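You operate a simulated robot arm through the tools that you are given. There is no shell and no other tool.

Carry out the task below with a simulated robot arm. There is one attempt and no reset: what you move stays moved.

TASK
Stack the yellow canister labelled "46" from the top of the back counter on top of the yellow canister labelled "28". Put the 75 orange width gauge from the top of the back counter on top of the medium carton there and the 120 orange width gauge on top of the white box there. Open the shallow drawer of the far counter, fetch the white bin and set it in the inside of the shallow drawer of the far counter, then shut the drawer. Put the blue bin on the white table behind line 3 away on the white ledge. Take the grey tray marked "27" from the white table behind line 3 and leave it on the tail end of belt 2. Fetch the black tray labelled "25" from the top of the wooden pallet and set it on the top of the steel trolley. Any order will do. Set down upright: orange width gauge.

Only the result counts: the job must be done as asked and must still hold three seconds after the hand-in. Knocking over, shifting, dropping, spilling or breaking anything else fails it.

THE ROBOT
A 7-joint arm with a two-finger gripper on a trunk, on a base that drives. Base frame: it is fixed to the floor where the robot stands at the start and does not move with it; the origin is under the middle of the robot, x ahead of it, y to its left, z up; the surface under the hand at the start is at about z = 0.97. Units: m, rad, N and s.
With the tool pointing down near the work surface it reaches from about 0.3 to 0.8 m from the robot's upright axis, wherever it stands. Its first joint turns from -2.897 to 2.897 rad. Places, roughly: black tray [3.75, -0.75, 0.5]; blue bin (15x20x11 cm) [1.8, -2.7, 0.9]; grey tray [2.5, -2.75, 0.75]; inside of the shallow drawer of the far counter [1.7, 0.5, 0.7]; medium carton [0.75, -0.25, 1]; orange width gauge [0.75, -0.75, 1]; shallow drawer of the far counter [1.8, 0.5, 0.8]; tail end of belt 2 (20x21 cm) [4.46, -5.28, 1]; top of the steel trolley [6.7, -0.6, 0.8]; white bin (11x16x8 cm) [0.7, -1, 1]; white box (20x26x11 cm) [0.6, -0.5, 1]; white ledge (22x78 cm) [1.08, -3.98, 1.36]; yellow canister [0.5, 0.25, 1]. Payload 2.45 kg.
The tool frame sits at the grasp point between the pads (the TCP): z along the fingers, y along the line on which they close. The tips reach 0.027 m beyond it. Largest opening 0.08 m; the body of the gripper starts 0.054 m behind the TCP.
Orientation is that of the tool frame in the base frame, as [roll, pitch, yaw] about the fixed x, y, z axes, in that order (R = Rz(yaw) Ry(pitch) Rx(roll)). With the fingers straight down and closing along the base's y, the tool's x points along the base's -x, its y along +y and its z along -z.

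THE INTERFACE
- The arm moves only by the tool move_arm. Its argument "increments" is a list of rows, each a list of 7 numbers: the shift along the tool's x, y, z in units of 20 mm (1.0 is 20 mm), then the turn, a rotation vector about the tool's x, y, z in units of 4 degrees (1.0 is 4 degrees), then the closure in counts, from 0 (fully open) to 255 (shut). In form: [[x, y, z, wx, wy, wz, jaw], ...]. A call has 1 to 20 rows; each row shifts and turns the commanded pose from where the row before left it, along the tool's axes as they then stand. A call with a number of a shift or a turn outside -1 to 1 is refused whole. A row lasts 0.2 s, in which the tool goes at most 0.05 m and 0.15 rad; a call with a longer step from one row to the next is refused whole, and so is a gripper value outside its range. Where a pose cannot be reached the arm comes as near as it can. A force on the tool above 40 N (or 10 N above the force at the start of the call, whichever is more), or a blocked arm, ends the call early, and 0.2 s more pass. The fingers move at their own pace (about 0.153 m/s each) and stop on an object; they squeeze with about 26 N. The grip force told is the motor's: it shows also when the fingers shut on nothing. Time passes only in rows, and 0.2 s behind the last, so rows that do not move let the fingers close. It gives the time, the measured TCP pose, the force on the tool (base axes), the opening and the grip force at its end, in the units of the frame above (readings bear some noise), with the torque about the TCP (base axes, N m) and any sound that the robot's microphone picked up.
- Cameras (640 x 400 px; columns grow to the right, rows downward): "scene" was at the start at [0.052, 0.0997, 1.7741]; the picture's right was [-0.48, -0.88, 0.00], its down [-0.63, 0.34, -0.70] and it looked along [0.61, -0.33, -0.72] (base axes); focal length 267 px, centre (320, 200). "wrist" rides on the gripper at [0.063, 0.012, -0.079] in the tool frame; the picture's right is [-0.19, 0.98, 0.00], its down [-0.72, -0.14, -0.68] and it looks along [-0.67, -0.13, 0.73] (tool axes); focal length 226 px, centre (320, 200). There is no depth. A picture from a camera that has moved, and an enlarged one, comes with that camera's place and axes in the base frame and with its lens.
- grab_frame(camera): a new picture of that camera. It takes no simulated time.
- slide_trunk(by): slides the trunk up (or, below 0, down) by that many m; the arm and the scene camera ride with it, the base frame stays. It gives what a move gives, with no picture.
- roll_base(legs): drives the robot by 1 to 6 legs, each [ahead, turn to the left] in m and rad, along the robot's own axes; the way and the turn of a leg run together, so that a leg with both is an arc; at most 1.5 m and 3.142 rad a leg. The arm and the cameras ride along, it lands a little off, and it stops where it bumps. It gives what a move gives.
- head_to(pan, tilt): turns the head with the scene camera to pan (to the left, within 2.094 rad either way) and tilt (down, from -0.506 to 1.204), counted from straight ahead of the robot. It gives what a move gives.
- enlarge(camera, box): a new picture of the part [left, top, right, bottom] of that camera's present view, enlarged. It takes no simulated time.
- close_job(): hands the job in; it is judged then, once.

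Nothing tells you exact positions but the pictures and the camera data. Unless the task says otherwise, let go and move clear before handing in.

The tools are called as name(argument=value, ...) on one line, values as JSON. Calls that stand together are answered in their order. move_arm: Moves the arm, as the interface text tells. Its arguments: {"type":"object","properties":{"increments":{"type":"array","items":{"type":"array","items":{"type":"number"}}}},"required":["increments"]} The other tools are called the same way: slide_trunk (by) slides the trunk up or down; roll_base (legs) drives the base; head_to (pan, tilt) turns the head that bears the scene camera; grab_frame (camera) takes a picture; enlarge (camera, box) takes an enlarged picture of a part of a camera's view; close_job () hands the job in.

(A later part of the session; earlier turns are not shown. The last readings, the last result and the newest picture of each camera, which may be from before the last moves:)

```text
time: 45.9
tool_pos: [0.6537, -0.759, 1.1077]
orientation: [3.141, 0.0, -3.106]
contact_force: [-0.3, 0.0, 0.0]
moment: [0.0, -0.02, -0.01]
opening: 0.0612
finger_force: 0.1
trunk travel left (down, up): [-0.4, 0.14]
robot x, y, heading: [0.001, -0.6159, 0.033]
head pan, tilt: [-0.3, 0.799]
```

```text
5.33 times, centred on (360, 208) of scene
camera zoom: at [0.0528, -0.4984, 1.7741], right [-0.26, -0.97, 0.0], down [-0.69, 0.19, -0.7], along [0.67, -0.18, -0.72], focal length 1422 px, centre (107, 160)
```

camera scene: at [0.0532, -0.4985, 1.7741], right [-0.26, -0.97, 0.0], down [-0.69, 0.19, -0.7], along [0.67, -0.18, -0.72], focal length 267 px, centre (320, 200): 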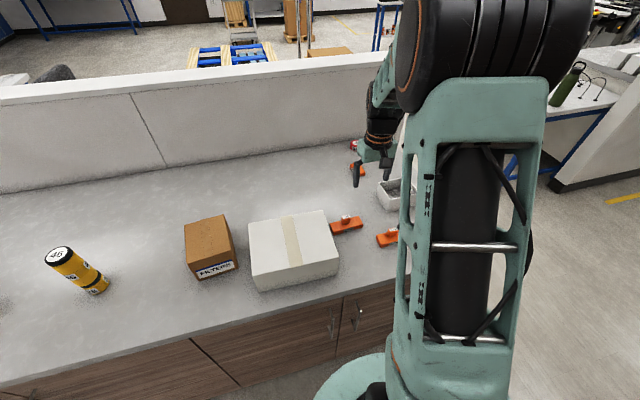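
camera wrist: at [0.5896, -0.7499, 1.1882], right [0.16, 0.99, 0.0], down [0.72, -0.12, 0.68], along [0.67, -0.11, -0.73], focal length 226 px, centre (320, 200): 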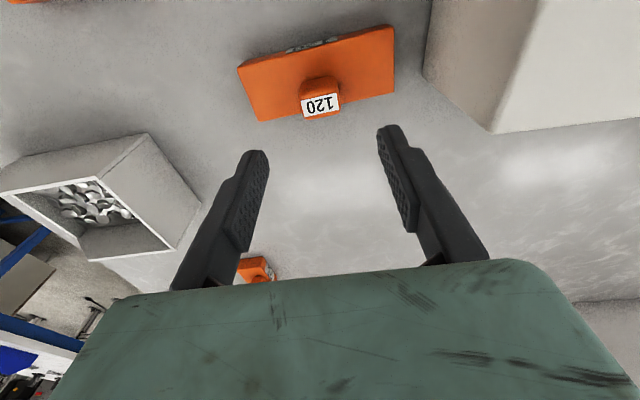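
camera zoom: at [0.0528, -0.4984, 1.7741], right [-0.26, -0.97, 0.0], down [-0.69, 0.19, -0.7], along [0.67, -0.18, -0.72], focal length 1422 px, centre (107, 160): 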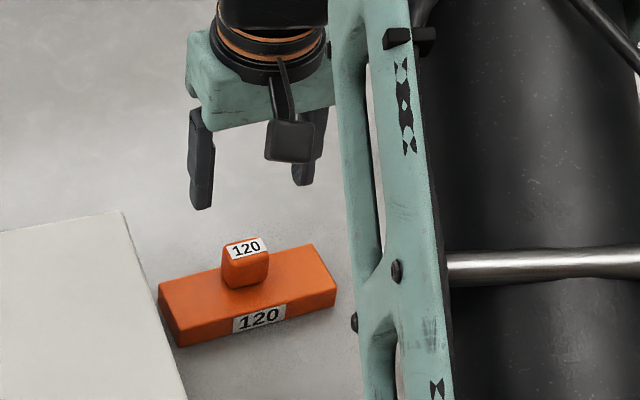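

move_arm(increments=[[0, -0.05, 0.95, 0, 0, 0, 60], [0, 0, 0.95, 0, 0, 0, 60], [0, 0, 0.95, 0, 0, 0, 60], [0, 0, 0.85, 0, 0, 0, 60], [0, 0, 0, 0, 0, 0, 60], [0, 0, 0, 0, 0, 0, 60]])

grab_frame(camera="wrist")

enlarge(camera="scene", box=[300, 170, 420, 245])

```text
time: 47.3
tool_pos: [0.6516, -0.7596, 1.0325]
orientation: [-3.14, 0.001, -3.105]
contact_force: [0.4, 0.6, 0.1]
moment: [-0.03, 0.01, 0.03]
opening: 0.0613
finger_force: 0.0
trunk travel left (down, up): [-0.4, 0.14]
robot x, y, heading: [-0.0012, -0.6122, 0.037]
head pan, tilt: [-0.3, 0.799]
```

```text
taken
camera wrist: at [0.5893, -0.7507, 1.1128], right [0.16, 0.99, 0.0], down [0.72, -0.12, 0.68], along [0.67, -0.11, -0.73], focal length 226 px, centre (320, 200)
```

wrist: 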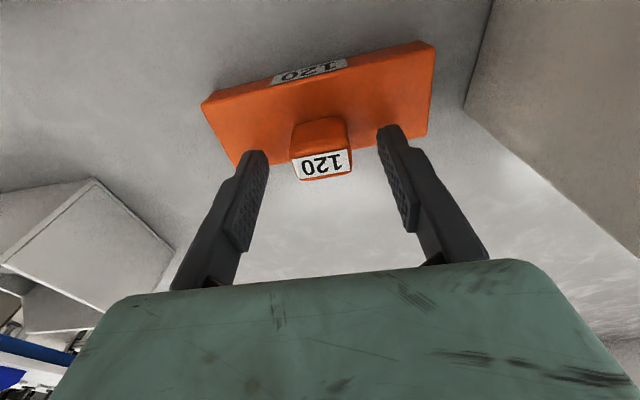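

```text
5.33 times, centred on (360, 208) of scene
camera zoom: at [0.0533, -0.4984, 1.7741], right [-0.26, -0.97, 0.0], down [-0.69, 0.19, -0.7], along [0.67, -0.18, -0.72], focal length 1422 px, centre (107, 160)
```

zoom: 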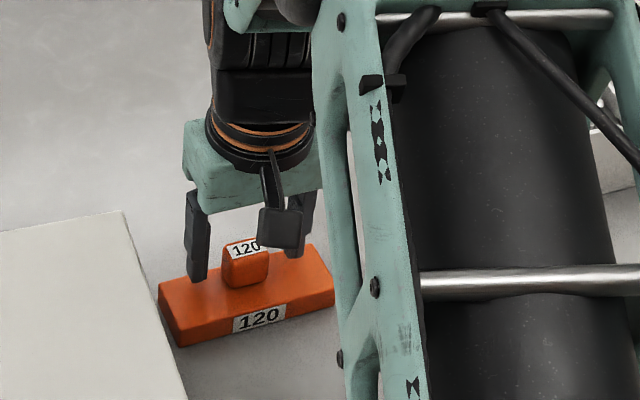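

move_arm(increments=[[-0.2, -0.02, 0.2, 0, 0, 0, 60], [0, 0, 0.2, 0, 0, 0, 60], [0, 0, 0, 0, 0, 0, 60]])

enlarge(camera="wrist", box=[200, 40, 440, 190])

enlarge(camera="scene", box=[320, 190, 400, 240])

```text
time: 48.1
tool_pos: [0.6589, -0.7609, 1.0255]
orientation: [-3.14, -0.001, -3.106]
contact_force: [0.0, -0.7, 0.3]
moment: [-0.01, 0.02, 0.03]
opening: 0.0609
finger_force: 0.0
trunk travel left (down, up): [-0.4, 0.14]
robot x, y, heading: [-0.0008, -0.6155, 0.034]
head pan, tilt: [-0.3, 0.799]
```

```text
2.67 times, centred on (320, 115) of wrist
camera zoom: at [0.5945, -0.7512, 1.1053], right [0.16, 0.99, 0.0], down [0.72, -0.12, 0.68], along [0.67, -0.11, -0.73], focal length 603 px, centre (320, 427)
```

zoom: 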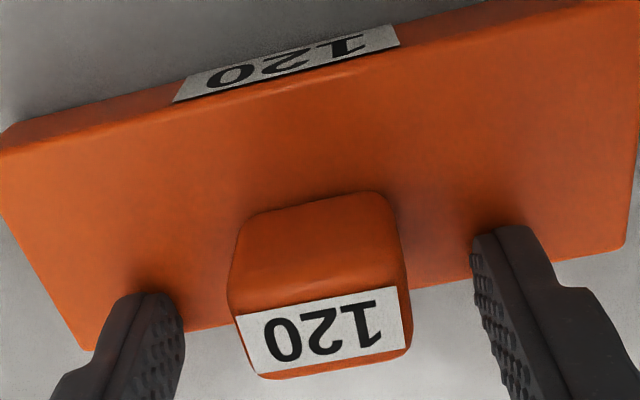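

```text
8.00 times, centred on (360, 215) of scene
camera zoom: at [0.0532, -0.4984, 1.7741], right [-0.26, -0.97, 0.0], down [-0.69, 0.19, -0.7], along [0.67, -0.18, -0.72], focal length 2133 px, centre (0, 80)
```

zoom: 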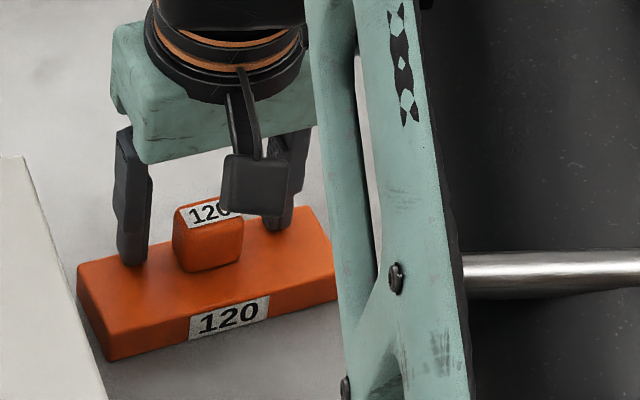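

The fingers straddle the knob just above the plate. Grip and lift.

move_arm(increments=[[0, 0, 0.02, 0, 0, 0, 255], [0, 0, 0, 0, 0, 0, 255], [0, 0, 0, 0, 0, 0, 255], [0, 0, 0, 0, 0, 0, 255], [0, 0, -0.3, 0, 0, 0, 255], [0, 0, -0.6, 0, 0, 0, 255], [0, 0, -1, 0, 0, 0, 255], [0, 0, -1, 0, 0, 0, 255], [0, 0, -1, 0, 0, 0, 255], [0, 0, -1, 0, 0, 0, 255], [0, 0, -1, 0, 0, 0, 255], [0, 0, -1, 0, 0, 0, 255], [0, 0, -1, 0, 0, 0, 255], [0, 0, -1, 0, 0, 0, 255], [0, 0, 0, 0, 0, 0, 255]])

grab_frame(camera="wrist")

grab_frame(camera="scene")

```text
time: 51.3
tool_pos: [0.6594, -0.7608, 1.2033]
orientation: [-3.141, -0.001, -3.104]
contact_force: [0.5, -0.1, -1.2]
moment: [-0.03, 0.01, 0.02]
opening: 0.0296
finger_force: 25.5
trunk travel left (down, up): [-0.4, 0.14]
robot x, y, heading: [0.002, -0.6131, 0.036]
head pan, tilt: [-0.3, 0.799]
```

```text
taken
camera wrist: at [0.5953, -0.7509, 1.282], right [0.16, 0.99, 0.0], down [0.72, -0.12, 0.68], along [0.67, -0.11, -0.73], focal length 226 px, centre (320, 200)
```

wrist: 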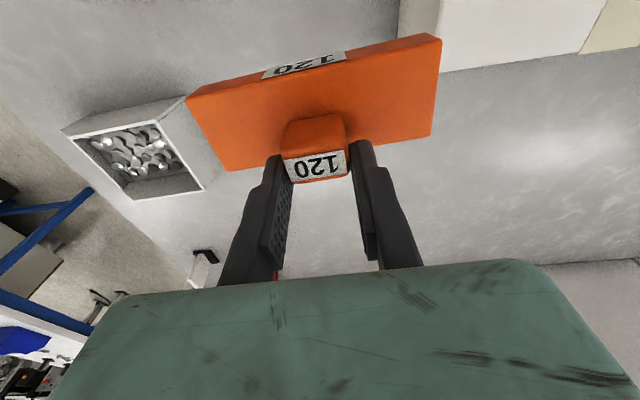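

```text
taken
camera scene: at [0.0537, -0.4986, 1.774], right [-0.26, -0.97, 0.0], down [-0.69, 0.19, -0.7], along [0.67, -0.18, -0.72], focal length 267 px, centre (320, 200)
```

scene: 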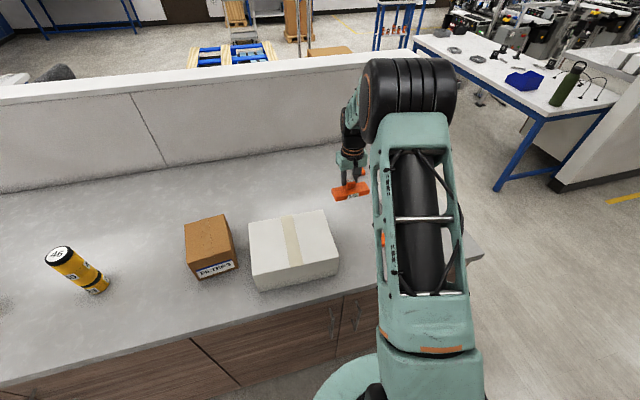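

enlarge(camera="scene", box=[170, 190, 362, 310])

```text
3.33 times, centred on (266, 250) of scene
camera zoom: at [0.0537, -0.4986, 1.774], right [-0.26, -0.97, 0.0], down [-0.69, 0.19, -0.7], along [0.67, -0.18, -0.72], focal length 889 px, centre (500, 33)
```

zoom: 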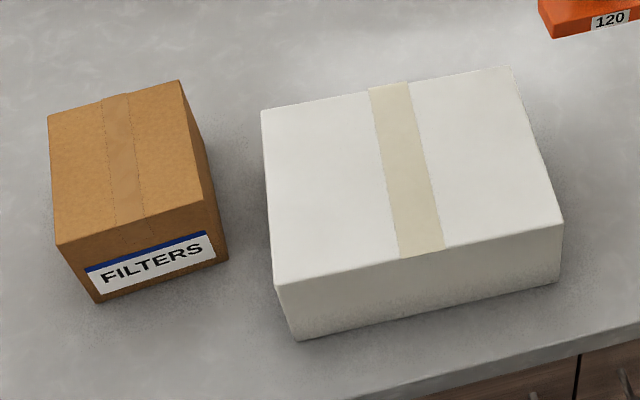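

White box top is centred at about (0.557,-0.540, 1.08). Carrying the gauge there.

move_arm(increments=[[0.43, 0.997, 0, 0, 0, 0, 255], [0.43, 0.997, 0, 0, 0, 0, 255], [0.43, 0.997, 0, 0, 0, 0, 255], [0.43, 0.997, 0, 0, 0, 0, 255], [0.43, 0.997, 0, 0, 0, 0, 255], [0.43, 0.997, 0, 0, 0, 0, 255], [0.43, 0.997, 0, 0, 0, 0, 255], [0.43, 0.997, 0, 0, 0, 0, 255], [0.43, 0.997, 0, 0, 0, 0, 255], [0.43, 0.997, 0, 0, 0, 0, 255], [0.43, 0.997, 0, 0, 0, 0, 255], [0, 0, 0.8, 0, 0, 0, 255], [0, 0, 0.8, 0, 0, 0, 255], [0, 0, 0.7, 0, 0, 0, 255], [0, 0, 0, 0, 0, 0, 255]])

grab_frame(camera="scene")

grab_frame(camera="wrist")

```text
time: 54.5
tool_pos: [0.5565, -0.5464, 1.1583]
orientation: [3.141, 0.0, -3.105]
contact_force: [-0.3, 0.7, -2.2]
moment: [0.02, -0.02, 0.02]
opening: 0.0293
finger_force: 25.5
trunk travel left (down, up): [-0.4, 0.14]
robot x, y, heading: [0.0002, -0.6164, 0.037]
head pan, tilt: [-0.3, 0.799]
```

```text
taken
camera scene: at [0.053, -0.4982, 1.7741], right [-0.26, -0.97, 0.0], down [-0.69, 0.19, -0.7], along [0.67, -0.18, -0.72], focal length 267 px, centre (320, 200)
```

scene: 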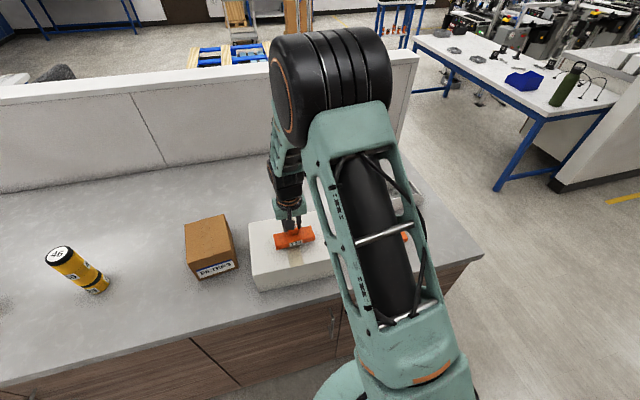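

```text
taken
camera wrist: at [0.492, -0.5367, 1.2373], right [0.16, 0.99, 0.0], down [0.72, -0.12, 0.68], along [0.67, -0.11, -0.73], focal length 226 px, centre (320, 200)
```

wrist: 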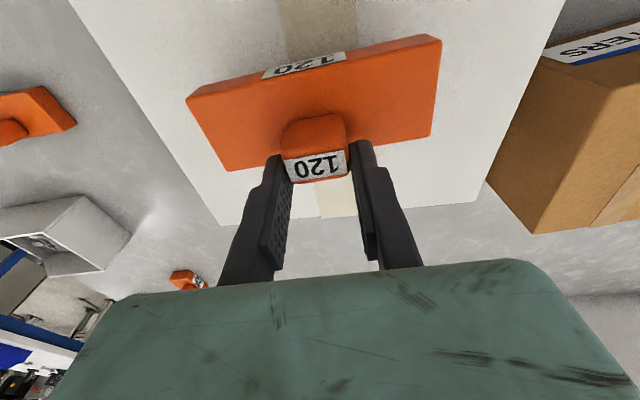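

move_arm(increments=[[0, 0, 0.5, 0, 0, 0, 255], [0, 0, 0.3, 0, 0, 0, 255], [0, 0, 0.1, 0, 0, 0, 255], [0, 0, 0, 0, 0, 0, 255]])

move_arm(increments=[[0, 0, 0.1, 0, 0, 0, 255], [0, 0, 0, 0, 0, 0, 255]])

move_arm(increments=[[0, 0, 0.08, 0, 0, 0, 255], [0, 0, 0, 0, 0, 0, 255]])

```text
time: 55.5
tool_pos: [0.5562, -0.5463, 1.1386]
orientation: [3.141, -0.001, -3.106]
contact_force: [0.6, -0.2, -1.2]
moment: [-0.01, -0.01, 0.0]
opening: 0.0296
finger_force: 25.7
trunk travel left (down, up): [-0.4, 0.14]
robot x, y, heading: [-0.0015, -0.6193, 0.035]
head pan, tilt: [-0.3, 0.799]
```

```text
time: 56.1
tool_pos: [0.5556, -0.5455, 1.1383]
orientation: [-3.14, 0.0, -3.105]
contact_force: [0.8, 0.6, -1.4]
moment: [0.02, -0.02, -0.01]
opening: 0.0297
finger_force: 25.7
trunk travel left (down, up): [-0.4, 0.14]
robot x, y, heading: [-0.0022, -0.6134, 0.039]
head pan, tilt: [-0.3, 0.799]
```

```text
time: 56.7
tool_pos: [0.5559, -0.5449, 1.1354]
orientation: [-3.14, -0.001, -3.104]
contact_force: [-0.5, -0.4, -2.2]
moment: [0.01, -0.02, 0.0]
opening: 0.0291
finger_force: 26.1
trunk travel left (down, up): [-0.4, 0.14]
robot x, y, heading: [-0.0011, -0.6182, 0.034]
head pan, tilt: [-0.3, 0.799]
```

move_arm(increments=[[0, 0, 0.08, 0, 0, 0, 255], [0, 0, 0, 0, 0, 0, 255]])

move_arm(increments=[[0, 0, 0.06, 0, 0, 0, 255], [0, 0, 0, 0, 0, 0, 255]])

enlarge(camera="scene", box=[250, 210, 330, 260])

```text
time: 57.3
tool_pos: [0.5561, -0.5447, 1.1347]
orientation: [-3.14, 0.001, -3.105]
contact_force: [0.0, -1.5, 10.8]
moment: [-0.07, 0.44, 0.03]
opening: 0.0292
finger_force: 26.5
trunk travel left (down, up): [-0.4, 0.14]
robot x, y, heading: [-0.0005, -0.6138, 0.038]
head pan, tilt: [-0.3, 0.799]
```

```text
time: 57.9
tool_pos: [0.5552, -0.5444, 1.1343]
orientation: [-3.14, 0.005, -3.103]
contact_force: [2.3, -0.7, 24.5]
moment: [-0.09, 0.69, 0.06]
opening: 0.0294
finger_force: 25.9
trunk travel left (down, up): [-0.4, 0.14]
robot x, y, heading: [0.0005, -0.6149, 0.038]
head pan, tilt: [-0.3, 0.799]
```

```text
8.00 times, centred on (290, 235) of scene
camera zoom: at [0.0516, -0.4986, 1.7743], right [-0.26, -0.97, 0.0], down [-0.69, 0.19, -0.7], along [0.67, -0.18, -0.72], focal length 2133 px, centre (560, -80)
```

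zoom: 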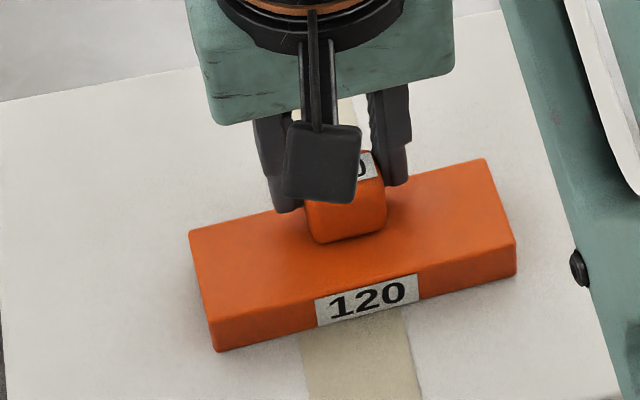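

Resting on the box. Release and rise.

move_arm(increments=[[0, 0, -0.1, 0, 0, 0, 255], [0, 0, 0, 0, 0, 0, 150], [0, 0, 0, 0, 0, 0, 60], [0, 0, 0, 0, 0, 0, 60], [0, 0, -0.5, 0, 0, 0, 60], [0, 0, -1, 0, 0, 0, 60], [0, 0, -1, 0, 0, 0, 60], [0, 0, -1, 0, 0, 0, 60], [0, 0, -1, 0, 0, 0, 60], [0, 0, -1, 0, 0, 0, 60], [0, 0, -1, 0, 0, 0, 60], [0, 0, -1, 0, 0, 0, 60], [0, 0, -1, 0, 0, 0, 60], [0, 0, -1, 0, 0, 0, 60], [0, 0, 0, 0, 0, 0, 0]])

grab_frame(camera="wrist")

enlarge(camera="scene", box=[170, 190, 362, 310])

```text
time: 61.1
tool_pos: [0.5578, -0.5454, 1.3256]
orientation: [3.141, 0.0, -3.106]
contact_force: [0.4, 0.2, -0.1]
moment: [-0.01, 0.01, 0.01]
opening: 0.0799
finger_force: 0.1
trunk travel left (down, up): [-0.4, 0.14]
robot x, y, heading: [0.0022, -0.618, 0.038]
head pan, tilt: [-0.3, 0.799]
```

```text
taken
camera wrist: at [0.4941, -0.535, 1.4046], right [0.16, 0.99, 0.0], down [0.72, -0.12, 0.68], along [0.67, -0.11, -0.73], focal length 226 px, centre (320, 200)
```

wrist: 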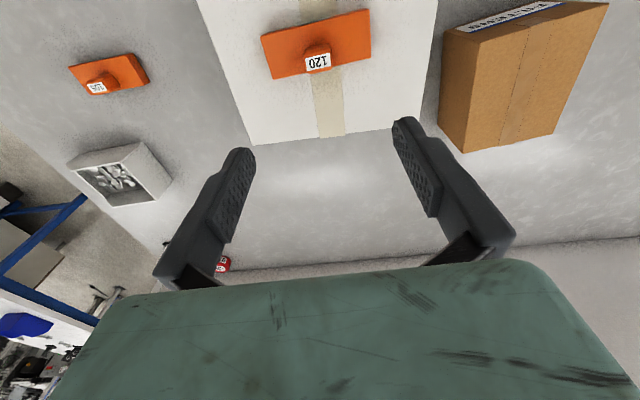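

```text
3.33 times, centred on (266, 250) of scene
camera zoom: at [0.0535, -0.4982, 1.774], right [-0.26, -0.97, 0.0], down [-0.69, 0.19, -0.7], along [0.67, -0.18, -0.72], focal length 889 px, centre (500, 33)
```

zoom: 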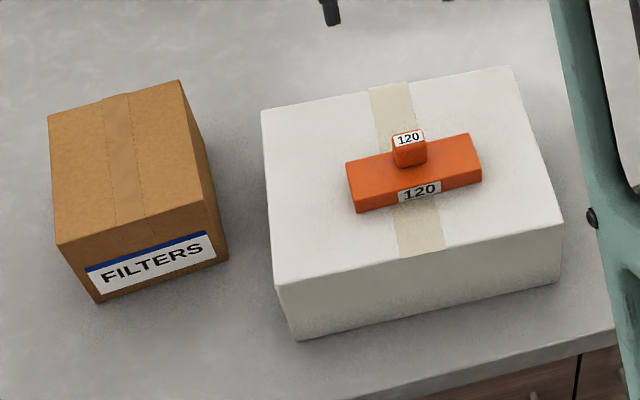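

enlarge(camera="wrist", box=[400, 0, 640, 150])

head_to(pan=-1.2, tilt=0.6)

grab_frame(camera="scene")

```text
2.67 times, centred on (520, 75) of wrist
camera zoom: at [0.4941, -0.535, 1.4046], right [0.16, 0.99, 0.0], down [0.72, -0.12, 0.68], along [0.67, -0.11, -0.73], focal length 603 px, centre (-213, 533)
```

zoom: 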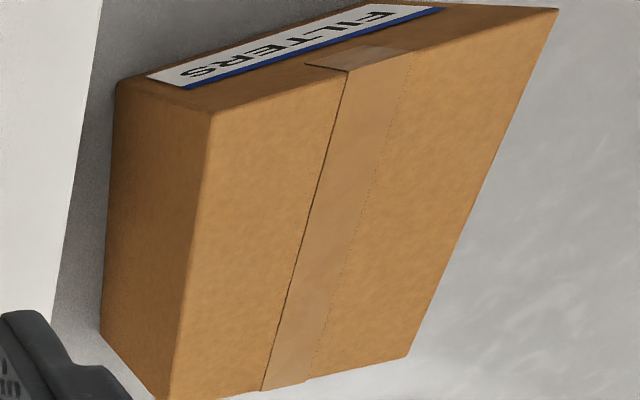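

```text
time: 62.3
tool_pos: [0.5581, -0.5445, 1.3245]
orientation: [-3.141, 0.0, -3.106]
contact_force: [-0.2, -0.5, -0.4]
moment: [-0.01, 0.0, 0.01]
opening: 0.0799
finger_force: 0.0
trunk travel left (down, up): [-0.4, 0.14]
robot x, y, heading: [-0.0044, -0.6149, 0.034]
head pan, tilt: [-1.201, 0.6]
```

```text
taken
camera scene: at [0.0103, -0.5584, 1.7909], right [-0.92, -0.4, 0.0], down [-0.22, 0.52, -0.82], along [0.33, -0.76, -0.57], focal length 267 px, centre (320, 200)
```

scene: 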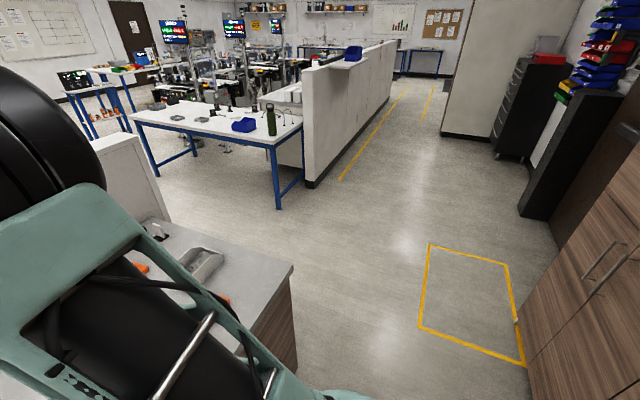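

Gauge 120 is on the white box. The carton top is at about (0.638,-0.278, 1.077). I'll retract the arm and drive around to the counter's end to pick gauge 75.

move_arm(increments=[[1, -0.3, -0.4, 0, 0, 0, 0], [1, -0.3, -0.4, 0, 0, 0, 0], [1, -0.3, -0.4, 0, 0, 0, 0], [1, -0.3, -0.4, 0, 0, 0, 0], [1, -0.3, -0.4, 0, 0, 0, 0], [1, -0.3, -0.4, 0, 0, 0, 0], [1, -0.3, -0.4, 0, 0, 0, 0], [0, 0, 0, 0, 0, 0, 0]])

roll_base(legs=[[0, -1.607], [1.1, 0], [0, 1.5708], [0.8, 0]])

grab_frame(camera="scene")

head_to(pan=0.8, tilt=0.5)

grab_frame(camera="scene")

```text
time: 64.1
tool_pos: [0.4181, -0.5919, 1.3829]
orientation: [-3.14, -0.001, -3.105]
contact_force: [0.3, 0.5, -0.3]
moment: [0.03, 0.0, 0.0]
opening: 0.0801
finger_force: 0.1
trunk travel left (down, up): [-0.4, 0.14]
robot x, y, heading: [0.0004, -0.6146, 0.032]
head pan, tilt: [-1.201, 0.6]
```

```text
time: 81.7
tool_pos: [1.2207, -1.6999, 1.3814]
orientation: [-3.141, 0.0, 3.129]
contact_force: [0.9, 0.4, 1.1]
moment: [-0.01, 0.0, -0.02]
opening: 0.0801
finger_force: 0.1
trunk travel left (down, up): [-0.4, 0.14]
robot x, y, heading: [0.8034, -1.7039, -0.01]
head pan, tilt: [-1.201, 0.6]
```

```text
taken
camera scene: at [0.8169, -1.6466, 1.7909], right [-0.94, -0.35, 0.0], down [-0.2, 0.53, -0.82], along [0.29, -0.77, -0.57], focal length 267 px, centre (320, 200)
```

scene: 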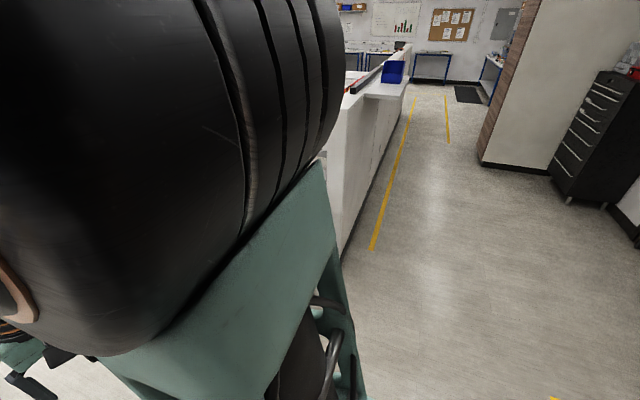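

```text
time: 83.6
tool_pos: [1.2208, -1.6999, 1.3784]
orientation: [3.141, -0.007, 3.126]
contact_force: [0.5, 0.1, -1.5]
moment: [0.05, 0.0, -0.01]
opening: 0.08
finger_force: 0.2
trunk travel left (down, up): [-0.4, 0.14]
robot x, y, heading: [0.8027, -1.7029, -0.015]
head pan, tilt: [0.799, 0.499]
```

```text
taken
camera scene: at [0.8738, -1.5824, 1.7971], right [-0.21, -0.98, 0.0], down [-0.5, 0.1, -0.86], along [0.84, -0.18, -0.51], focal length 267 px, centre (320, 200)
```

scene: 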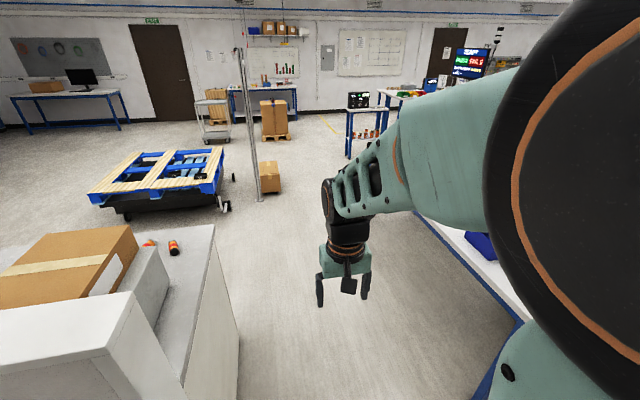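

grab_frame(camera="scene")

enlarge(camera="scene", box=[80, 80, 320, 230])

```text
taken
camera scene: at [0.8738, -1.5824, 1.7971], right [-0.21, -0.98, 0.0], down [-0.5, 0.1, -0.86], along [0.84, -0.18, -0.51], focal length 267 px, centre (320, 200)
```

scene: 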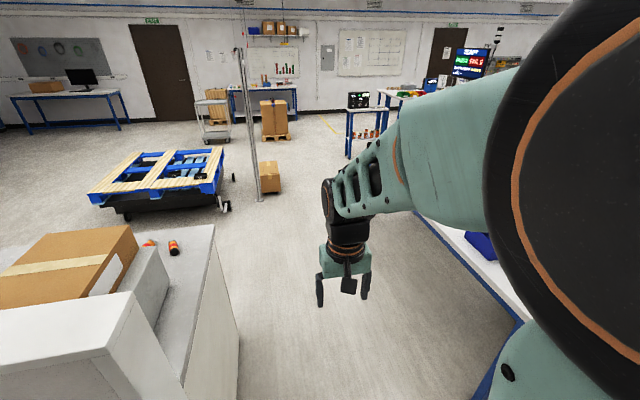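

```text
2.67 times, centred on (200, 155) of scene
camera zoom: at [0.8738, -1.5824, 1.7971], right [-0.21, -0.98, 0.0], down [-0.5, 0.1, -0.86], along [0.84, -0.18, -0.51], focal length 711 px, centre (640, 320)
```

zoom: 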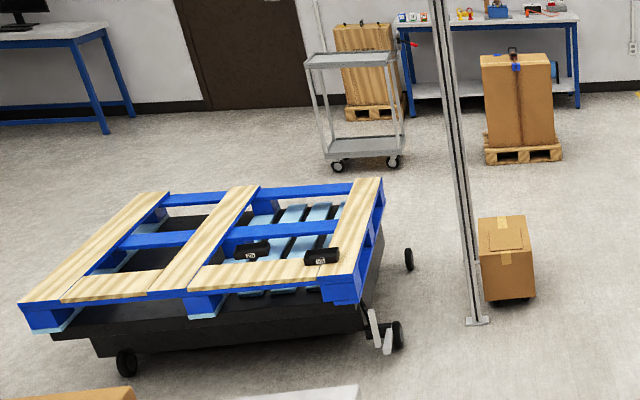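

roll_base(legs=[[0, 1.5808]])

head_to(pan=-0.3, tilt=0.8)

grab_frame(camera="scene")

grab_frame(camera="wrist")

```text
time: 87.8
tool_pos: [0.8149, -1.2836, 1.3799]
orientation: [3.141, -0.007, -1.62]
contact_force: [-0.2, 0.1, 0.0]
moment: [-0.02, 0.02, 0.02]
opening: 0.0798
finger_force: 0.0
trunk travel left (down, up): [-0.4, 0.14]
robot x, y, heading: [0.8016, -1.7034, 1.529]
head pan, tilt: [0.799, 0.499]
```

```text
time: 89.2
tool_pos: [0.8155, -1.2825, 1.3795]
orientation: [3.141, -0.008, -1.618]
contact_force: [1.1, 0.7, -0.2]
moment: [0.03, 0.0, -0.02]
opening: 0.0801
finger_force: 0.0
trunk travel left (down, up): [-0.4, 0.14]
robot x, y, heading: [0.7986, -1.7006, 1.525]
head pan, tilt: [-0.3, 0.799]
```

```text
taken
camera scene: at [0.6917, -1.6361, 1.7848], right [0.94, -0.34, 0.0], down [-0.21, -0.58, -0.78], along [0.27, 0.74, -0.62], focal length 267 px, centre (320, 200)
```

scene: 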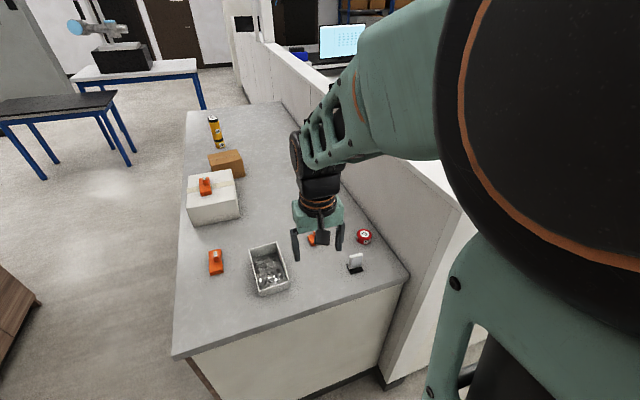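

```text
taken
camera wrist: at [0.7993, -1.3464, 1.4599], right [-0.97, 0.24, 0.0], down [0.18, 0.71, 0.68], along [0.16, 0.66, -0.74], focal length 226 px, centre (320, 200)
```

wrist: 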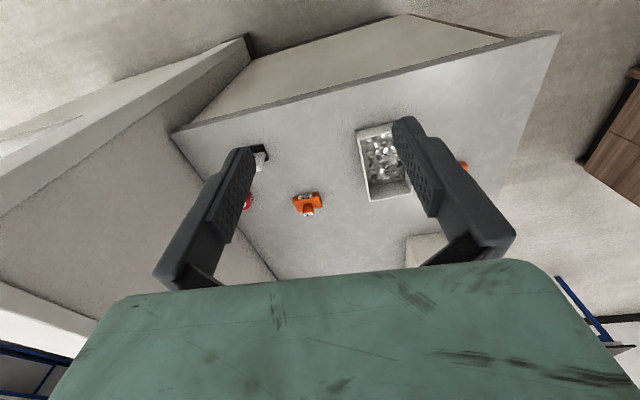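

enlarge(camera="scene", box=[200, 210, 400, 335])

enlarge(camera="wrist", box=[220, 120, 460, 270])

```text
3.20 times, centred on (300, 272) of scene
camera zoom: at [0.6917, -1.6361, 1.7848], right [0.94, -0.34, 0.0], down [-0.21, -0.58, -0.78], along [0.27, 0.74, -0.62], focal length 853 px, centre (384, -32)
```

zoom: 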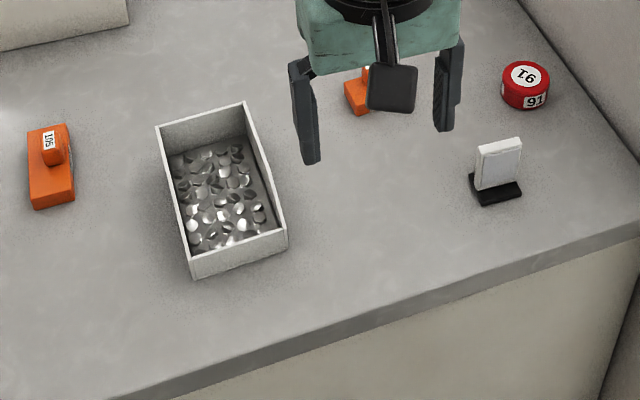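

```text
2.67 times, centred on (340, 195) of wrist
camera zoom: at [0.7993, -1.3464, 1.4599], right [-0.97, 0.24, 0.0], down [0.18, 0.71, 0.68], along [0.16, 0.66, -0.74], focal length 603 px, centre (267, 213)
```

zoom: 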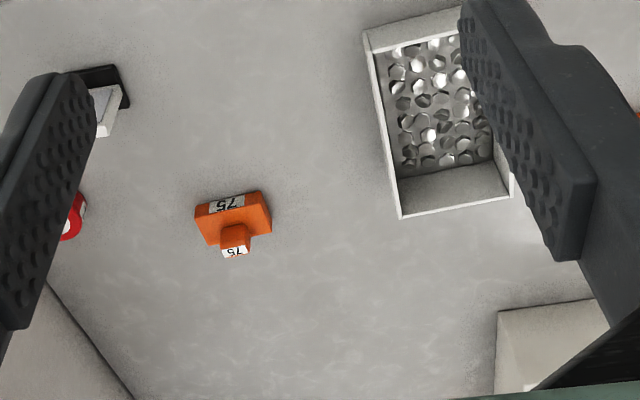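

Gauge 75's knob is at about (0.94,-0.90). I'll drive 0.12 m closer and reach over it.

roll_base(legs=[[0.12, 0.04]])

grab_frame(camera="wrist")

```text
time: 90.4
tool_pos: [0.8023, -1.1608, 1.3794]
orientation: [-3.141, -0.01, -1.58]
contact_force: [0.6, 0.4, -0.7]
moment: [-0.02, 0.02, -0.02]
opening: 0.0802
finger_force: 0.3
trunk travel left (down, up): [-0.4, 0.14]
robot x, y, heading: [0.8039, -1.5825, 1.565]
head pan, tilt: [-0.3, 0.799]
```

```text
taken
camera wrist: at [0.7889, -1.2243, 1.4588], right [-0.98, 0.2, 0.0], down [0.15, 0.72, 0.67], along [0.14, 0.66, -0.74], focal length 226 px, centre (320, 200)
```

wrist: 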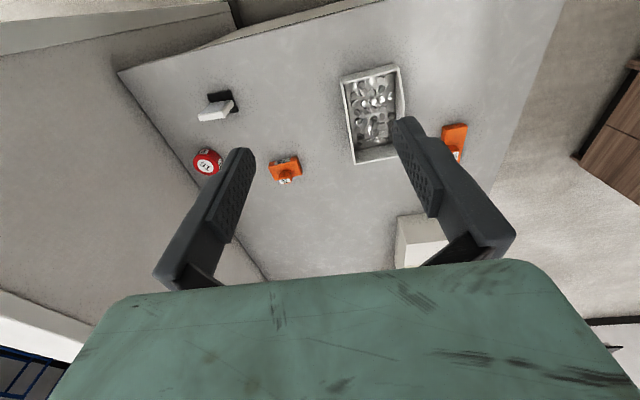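

move_arm(increments=[[-0.919, -0.491, 0.6, 0, 0, 0, 60], [-0.919, -0.491, 0.6, 0, 0, 0, 60], [-0.919, -0.491, 0.6, 0, 0, 0, 60], [-0.919, -0.491, 0.6, 0, 0, 0, 60], [-0.919, -0.491, 0.6, 0, 0, 0, 60], [-0.919, -0.491, 0.6, 0, 0, 0, 60], [-0.919, -0.491, 0.6, 0, 0, 0, 60], [-0.919, -0.491, 1, 0, 0, 0, 60], [-0.919, -0.491, 1, 0, 0, 0, 60], [-0.919, -0.491, 1, 0, 0, 0, 60], [-0.919, -0.491, 1, 0, 0, 0, 60], [-0.919, -0.491, 1, 0, 0, 0, 60], [-0.919, -0.491, 1, 0, 0, 0, 60], [-0.919, -0.491, 1, 0, 0, 0, 60], [0, 0, 0.8, 0, 0, 0, 60], [0, 0, 0, 0, 0, 0, 60]])

grab_frame(camera="wrist")

enlarge(camera="scene", box=[200, 190, 440, 340])

```text
time: 93.8
tool_pos: [0.9413, -0.9078, 1.1351]
orientation: [3.141, -0.01, -1.578]
contact_force: [-0.5, -0.7, -0.4]
moment: [0.01, 0.02, 0.01]
opening: 0.0612
finger_force: 0.1
trunk travel left (down, up): [-0.4, 0.14]
robot x, y, heading: [0.805, -1.5842, 1.561]
head pan, tilt: [-0.3, 0.799]
```

```text
taken
camera wrist: at [0.9278, -0.972, 1.2164], right [-0.98, 0.2, 0.0], down [0.15, 0.72, 0.68], along [0.14, 0.66, -0.74], focal length 226 px, centre (320, 200)
```

wrist: 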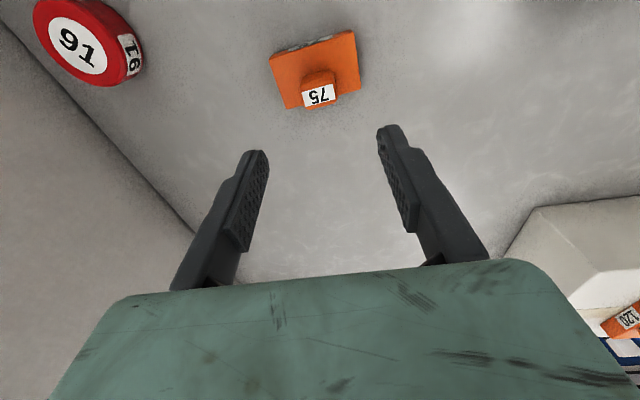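

```text
2.67 times, centred on (320, 265) of scene
camera zoom: at [0.691, -1.5252, 1.7741], right [0.95, -0.3, 0.0], down [-0.22, -0.68, -0.7], along [0.21, 0.66, -0.72], focal length 711 px, centre (320, 27)
```

zoom: 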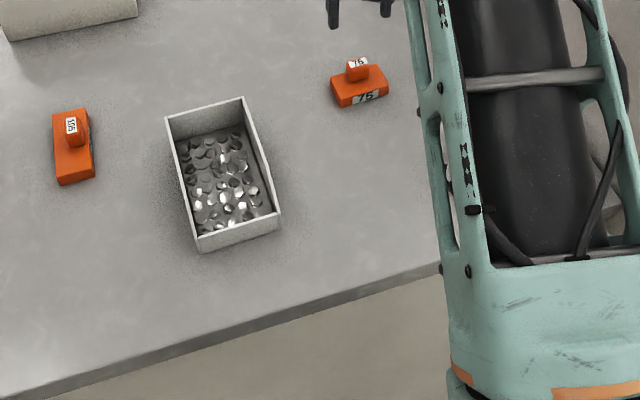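

move_arm(increments=[[0.05, 0, 1, 0, 0, 0, 60], [0, 0, 1, 0, 0, 0, 60], [0, 0, 1, 0, 0, 0, 60], [0, 0, 1, 0, 0, 0, 60], [0, 0, 1, 0, 0, 0, 60], [0, 0, 0.1, 0, 0, 0, 60], [0, 0, 0, 0, 0, 0, 60]])

grab_frame(camera="wrist")

enlarge(camera="scene", box=[290, 190, 370, 240])

```text
time: 95.4
tool_pos: [0.9416, -0.9105, 1.0354]
orientation: [3.141, -0.01, -1.579]
contact_force: [0.0, 0.6, -0.5]
moment: [0.01, 0.03, 0.0]
opening: 0.0611
finger_force: 0.0
trunk travel left (down, up): [-0.4, 0.14]
robot x, y, heading: [0.8064, -1.5823, 1.558]
head pan, tilt: [-0.3, 0.799]
```

```text
taken
camera wrist: at [0.9285, -0.973, 1.1152], right [-0.98, 0.2, 0.0], down [0.15, 0.72, 0.68], along [0.14, 0.66, -0.74], focal length 226 px, centre (320, 200)
```

wrist: 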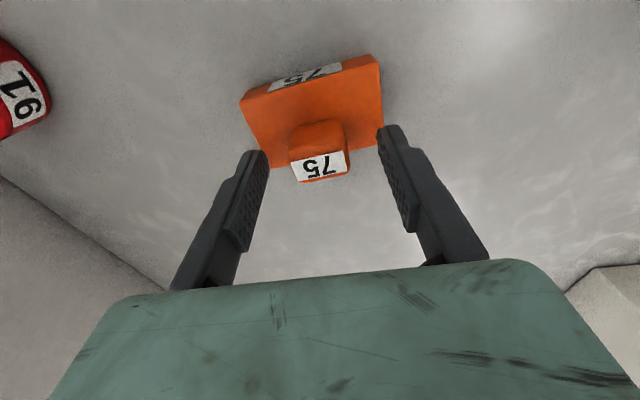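

```text
8.00 times, centred on (330, 215) of scene
camera zoom: at [0.691, -1.5251, 1.7741], right [0.95, -0.3, 0.0], down [-0.22, -0.68, -0.7], along [0.21, 0.66, -0.72], focal length 2133 px, centre (240, 80)
```

zoom: 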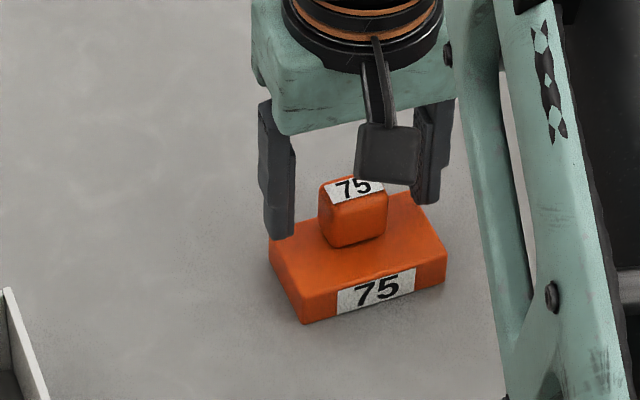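

move_arm(increments=[[-0.2, 0, 0.25, 0, 0, 0, 60], [0, 0, 0.22, 0, 0, 0, 60], [0, 0, 0, 0, 0, 0, 60]])

enlarge(camera="wrist", box=[200, 40, 440, 190])

enlarge(camera="scene", box=[290, 190, 370, 240])

```text
time: 96.2
tool_pos: [0.9415, -0.9054, 1.0254]
orientation: [3.14, -0.006, -1.581]
contact_force: [0.2, 0.8, 0.5]
moment: [0.0, 0.0, -0.01]
opening: 0.0612
finger_force: 0.1
trunk travel left (down, up): [-0.4, 0.14]
robot x, y, heading: [0.8058, -1.5814, 1.563]
head pan, tilt: [-0.3, 0.799]
```

```text
2.67 times, centred on (320, 115) of wrist
camera zoom: at [0.9286, -0.9693, 1.1056], right [-0.98, 0.2, 0.0], down [0.15, 0.72, 0.68], along [0.14, 0.66, -0.74], focal length 603 px, centre (320, 427)
```

zoom: 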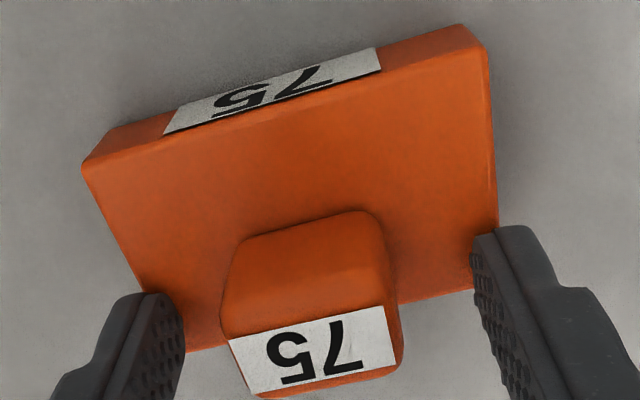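

```text
8.00 times, centred on (330, 215) of scene
camera zoom: at [0.6909, -1.5252, 1.7741], right [0.95, -0.3, 0.0], down [-0.22, -0.68, -0.7], along [0.21, 0.66, -0.72], focal length 2133 px, centre (240, 80)
```

zoom: 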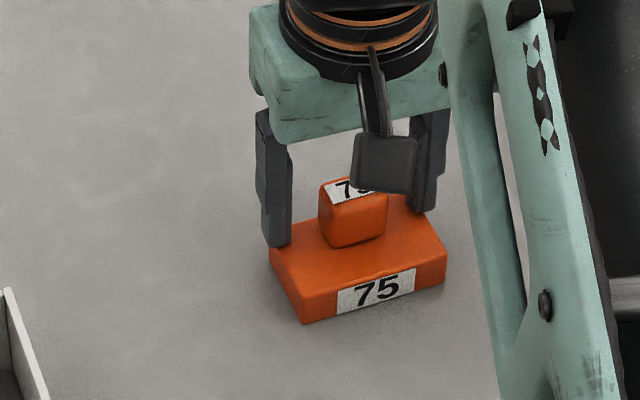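

move_arm(increments=[[-0.08, 0, 0, 0, 0, 0, 255], [0, 0, 0, 0, 0, 0, 255], [0, 0, 0, 0, 0, 0, 255], [0, 0, 0, 0, 0, 0, 255], [0, 0, -0.3, 0, 0, 0, 255], [0, 0, -0.6, 0, 0, 0, 255], [0, 0, -1, 0, 0, 0, 255], [0, 0, -1, 0, 0, 0, 255], [0, 0, -1, 0, 0, 0, 255], [0, 0, -1, 0, 0, 0, 255], [0, 0, -1, 0, 0, 0, 255], [0, 0, -1, 0, 0, 0, 255], [0, 0, -1, 0, 0, 0, 255], [0, 0, -1, 0, 0, 0, 255], [0, 0, -1, 0, 0, 0, 255], [0, 0, -1, 0, 0, 0, 255], [0, 0, 0, 0, 0, 0, 255]])

grab_frame(camera="wrist")

```text
time: 99.8
tool_pos: [0.9419, -0.9012, 1.2438]
orientation: [-3.141, -0.008, -1.577]
contact_force: [-0.1, -0.1, -0.2]
moment: [0.04, 0.01, 0.01]
opening: 0.0294
finger_force: 26.2
trunk travel left (down, up): [-0.4, 0.14]
robot x, y, heading: [0.8112, -1.5828, 1.563]
head pan, tilt: [-0.3, 0.799]
```

```text
taken
camera wrist: at [0.9286, -0.9654, 1.3237], right [-0.98, 0.2, 0.0], down [0.15, 0.72, 0.68], along [0.14, 0.66, -0.74], focal length 226 px, centre (320, 200)
```

wrist: 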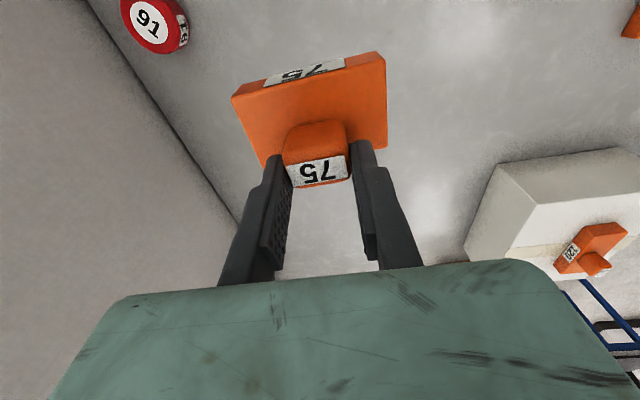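

Gauge 75 held. Retract and drive back around to the front of the carton.

move_arm(increments=[[0.93, 0.48, -0.49, 0, 0, 0, 255], [0.93, 0.48, -0.49, 0, 0, 0, 255], [0.93, 0.48, -0.49, 0, 0, 0, 255], [0.93, 0.48, -0.49, 0, 0, 0, 255], [0.93, 0.48, -0.49, 0, 0, 0, 255], [0.93, 0.48, -0.49, 0, 0, 0, 255], [0.93, 0.48, -0.49, 0, 0, 0, 255], [0.93, 0.48, -0.49, 0, 0, 0, 255], [0.93, 0.48, -0.49, 0, 0, 0, 255], [0.93, 0.48, -0.49, 0, 0, 0, 255], [0.93, 0.48, -0.49, 0, 0, 0, 255], [0.93, 0.48, -0.49, 0, 0, 0, 255], [0.93, 0.48, -0.49, 0, 0, 0, 255], [0.93, 0.48, -0.49, 0, 0, 0, 255], [0, 0, 0, 0, 0, 0, 255]])

roll_base(legs=[[-0.12, 0], [0, 1.578], [0.81, 0], [0, -1.5708]])

```text
time: 103.0
tool_pos: [0.8051, -1.1617, 1.3799]
orientation: [-3.141, -0.016, -1.583]
contact_force: [-0.1, 0.3, -1.0]
moment: [0.01, -0.03, 0.05]
opening: 0.0292
finger_force: 25.9
trunk travel left (down, up): [-0.4, 0.14]
robot x, y, heading: [0.808, -1.5837, 1.561]
head pan, tilt: [-0.3, 0.799]
```

```text
time: 115.9
tool_pos: [0.0069, -1.2588, 1.381]
orientation: [3.141, -0.008, -1.587]
contact_force: [0.0, 0.1, -2.5]
moment: [0.01, -0.02, -0.01]
opening: 0.0294
finger_force: 26.0
trunk travel left (down, up): [-0.4, 0.14]
robot x, y, heading: [0.0057, -1.6809, 1.553]
head pan, tilt: [-0.3, 0.799]
```

roll_base(legs=[[0, 0.025], [1.39, 0], [0, -1.575]])

grab_frame(camera="scene")

grab_frame(camera="wrist")

```text
time: 127.2
tool_pos: [0.4173, -0.2827, 1.3794]
orientation: [-3.141, -0.01, 3.13]
contact_force: [0.1, -0.3, -0.4]
moment: [-0.04, -0.04, 0.01]
opening: 0.0293
finger_force: 24.9
trunk travel left (down, up): [-0.4, 0.14]
robot x, y, heading: [-0.0029, -0.2818, -0.018]
head pan, tilt: [-0.3, 0.799]
```

```text
taken
camera scene: at [0.0573, -0.1742, 1.7793], right [-0.35, -0.94, 0.0], down [-0.63, 0.24, -0.74], along [0.69, -0.26, -0.67], focal length 267 px, centre (320, 200)
```

scene: 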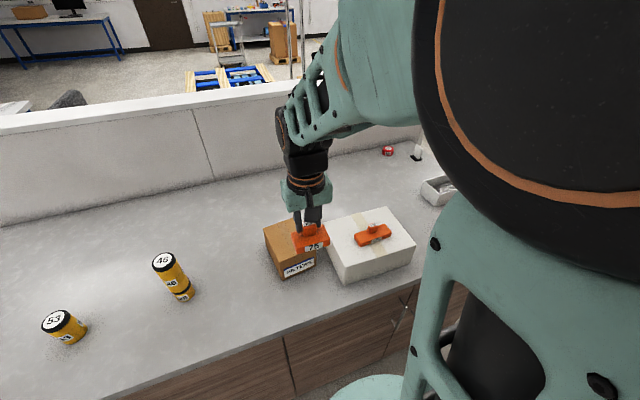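

```text
taken
camera wrist: at [0.3547, -0.2701, 1.4613], right [0.21, 0.98, 0.0], down [0.72, -0.15, 0.67], along [0.66, -0.14, -0.74], focal length 226 px, centre (320, 200)
```

wrist: 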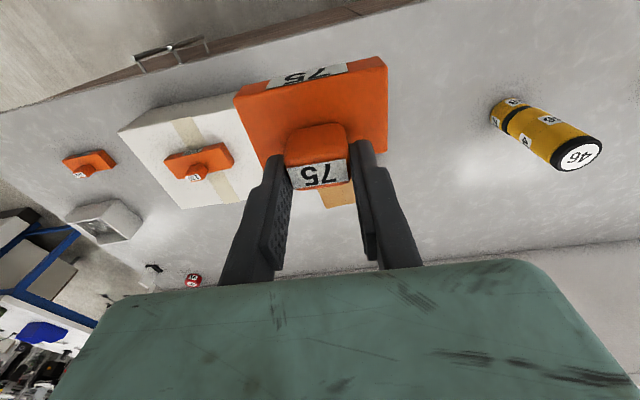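

move_arm(increments=[[-0.919, 0.03, 0, 0, 0, 0, 255], [-0.919, 0.03, 0, 0, 0, 0, 255], [-0.919, 0.03, 0, 0, 0, 0, 255], [-0.919, 0.03, 0, 0, 0, 0, 255], [-0.919, 0.03, 0, 0, 0, 0, 255], [-0.919, 0.03, 0, 0, 0, 0, 255], [-0.919, 0.03, 0.9, 0, 0, 0, 255], [-0.919, 0.03, 0.9, 0, 0, 0, 255], [-0.919, 0.03, 0.9, 0, 0, 0, 255], [-0.919, 0.03, 0.9, 0, 0, 0, 255], [-0.919, 0.03, 0.9, 0, 0, 0, 255], [-0.919, 0.03, 0.9, 0, 0, 0, 255], [0, 0, 0.9, 0, 0, 0, 255], [0, 0, 0.9, 0, 0, 0, 255], [0, 0, 0.9, 0, 0, 0, 255], [0, 0, 0.9, 0, 0, 0, 255], [0, 0, 0, 0, 0, 0, 255]])

enlarge(camera="scene", box=[220, 190, 420, 315])

grab_frame(camera="wrist")

```text
time: 130.8
tool_pos: [0.6338, -0.2782, 1.2003]
orientation: [3.141, -0.012, 3.13]
contact_force: [0.1, 0.1, -1.2]
moment: [0.0, -0.02, 0.0]
opening: 0.0297
finger_force: 26.0
trunk travel left (down, up): [-0.4, 0.14]
robot x, y, heading: [-0.0023, -0.2828, -0.013]
head pan, tilt: [-0.3, 0.799]
```

```text
3.20 times, centred on (320, 252) of scene
camera zoom: at [0.0558, -0.1694, 1.7741], right [-0.31, -0.95, 0.0], down [-0.68, 0.22, -0.7], along [0.66, -0.21, -0.72], focal length 853 px, centre (320, 32)
```

zoom: 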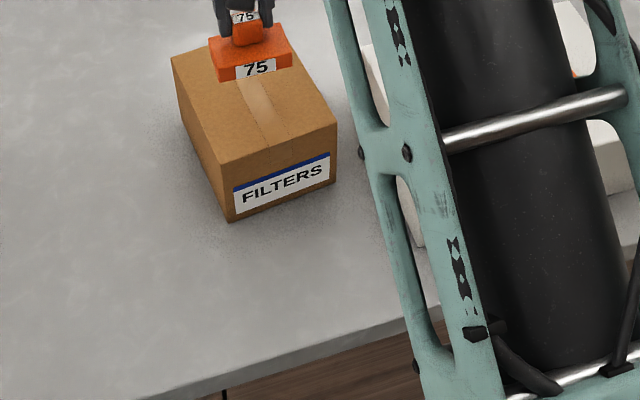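

```text
taken
camera wrist: at [0.5721, -0.2659, 1.2796], right [0.21, 0.98, 0.0], down [0.72, -0.15, 0.67], along [0.66, -0.14, -0.74], focal length 226 px, centre (320, 200)
```

wrist: 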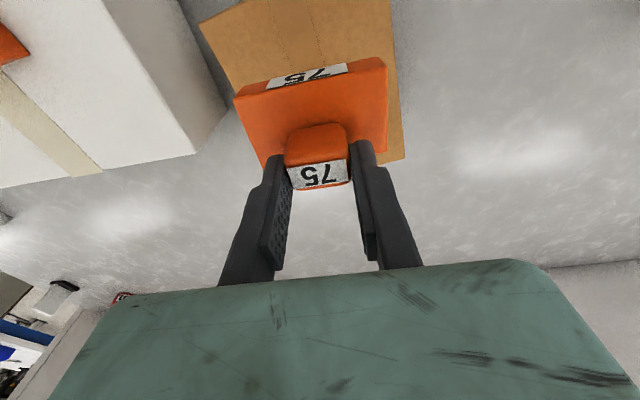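

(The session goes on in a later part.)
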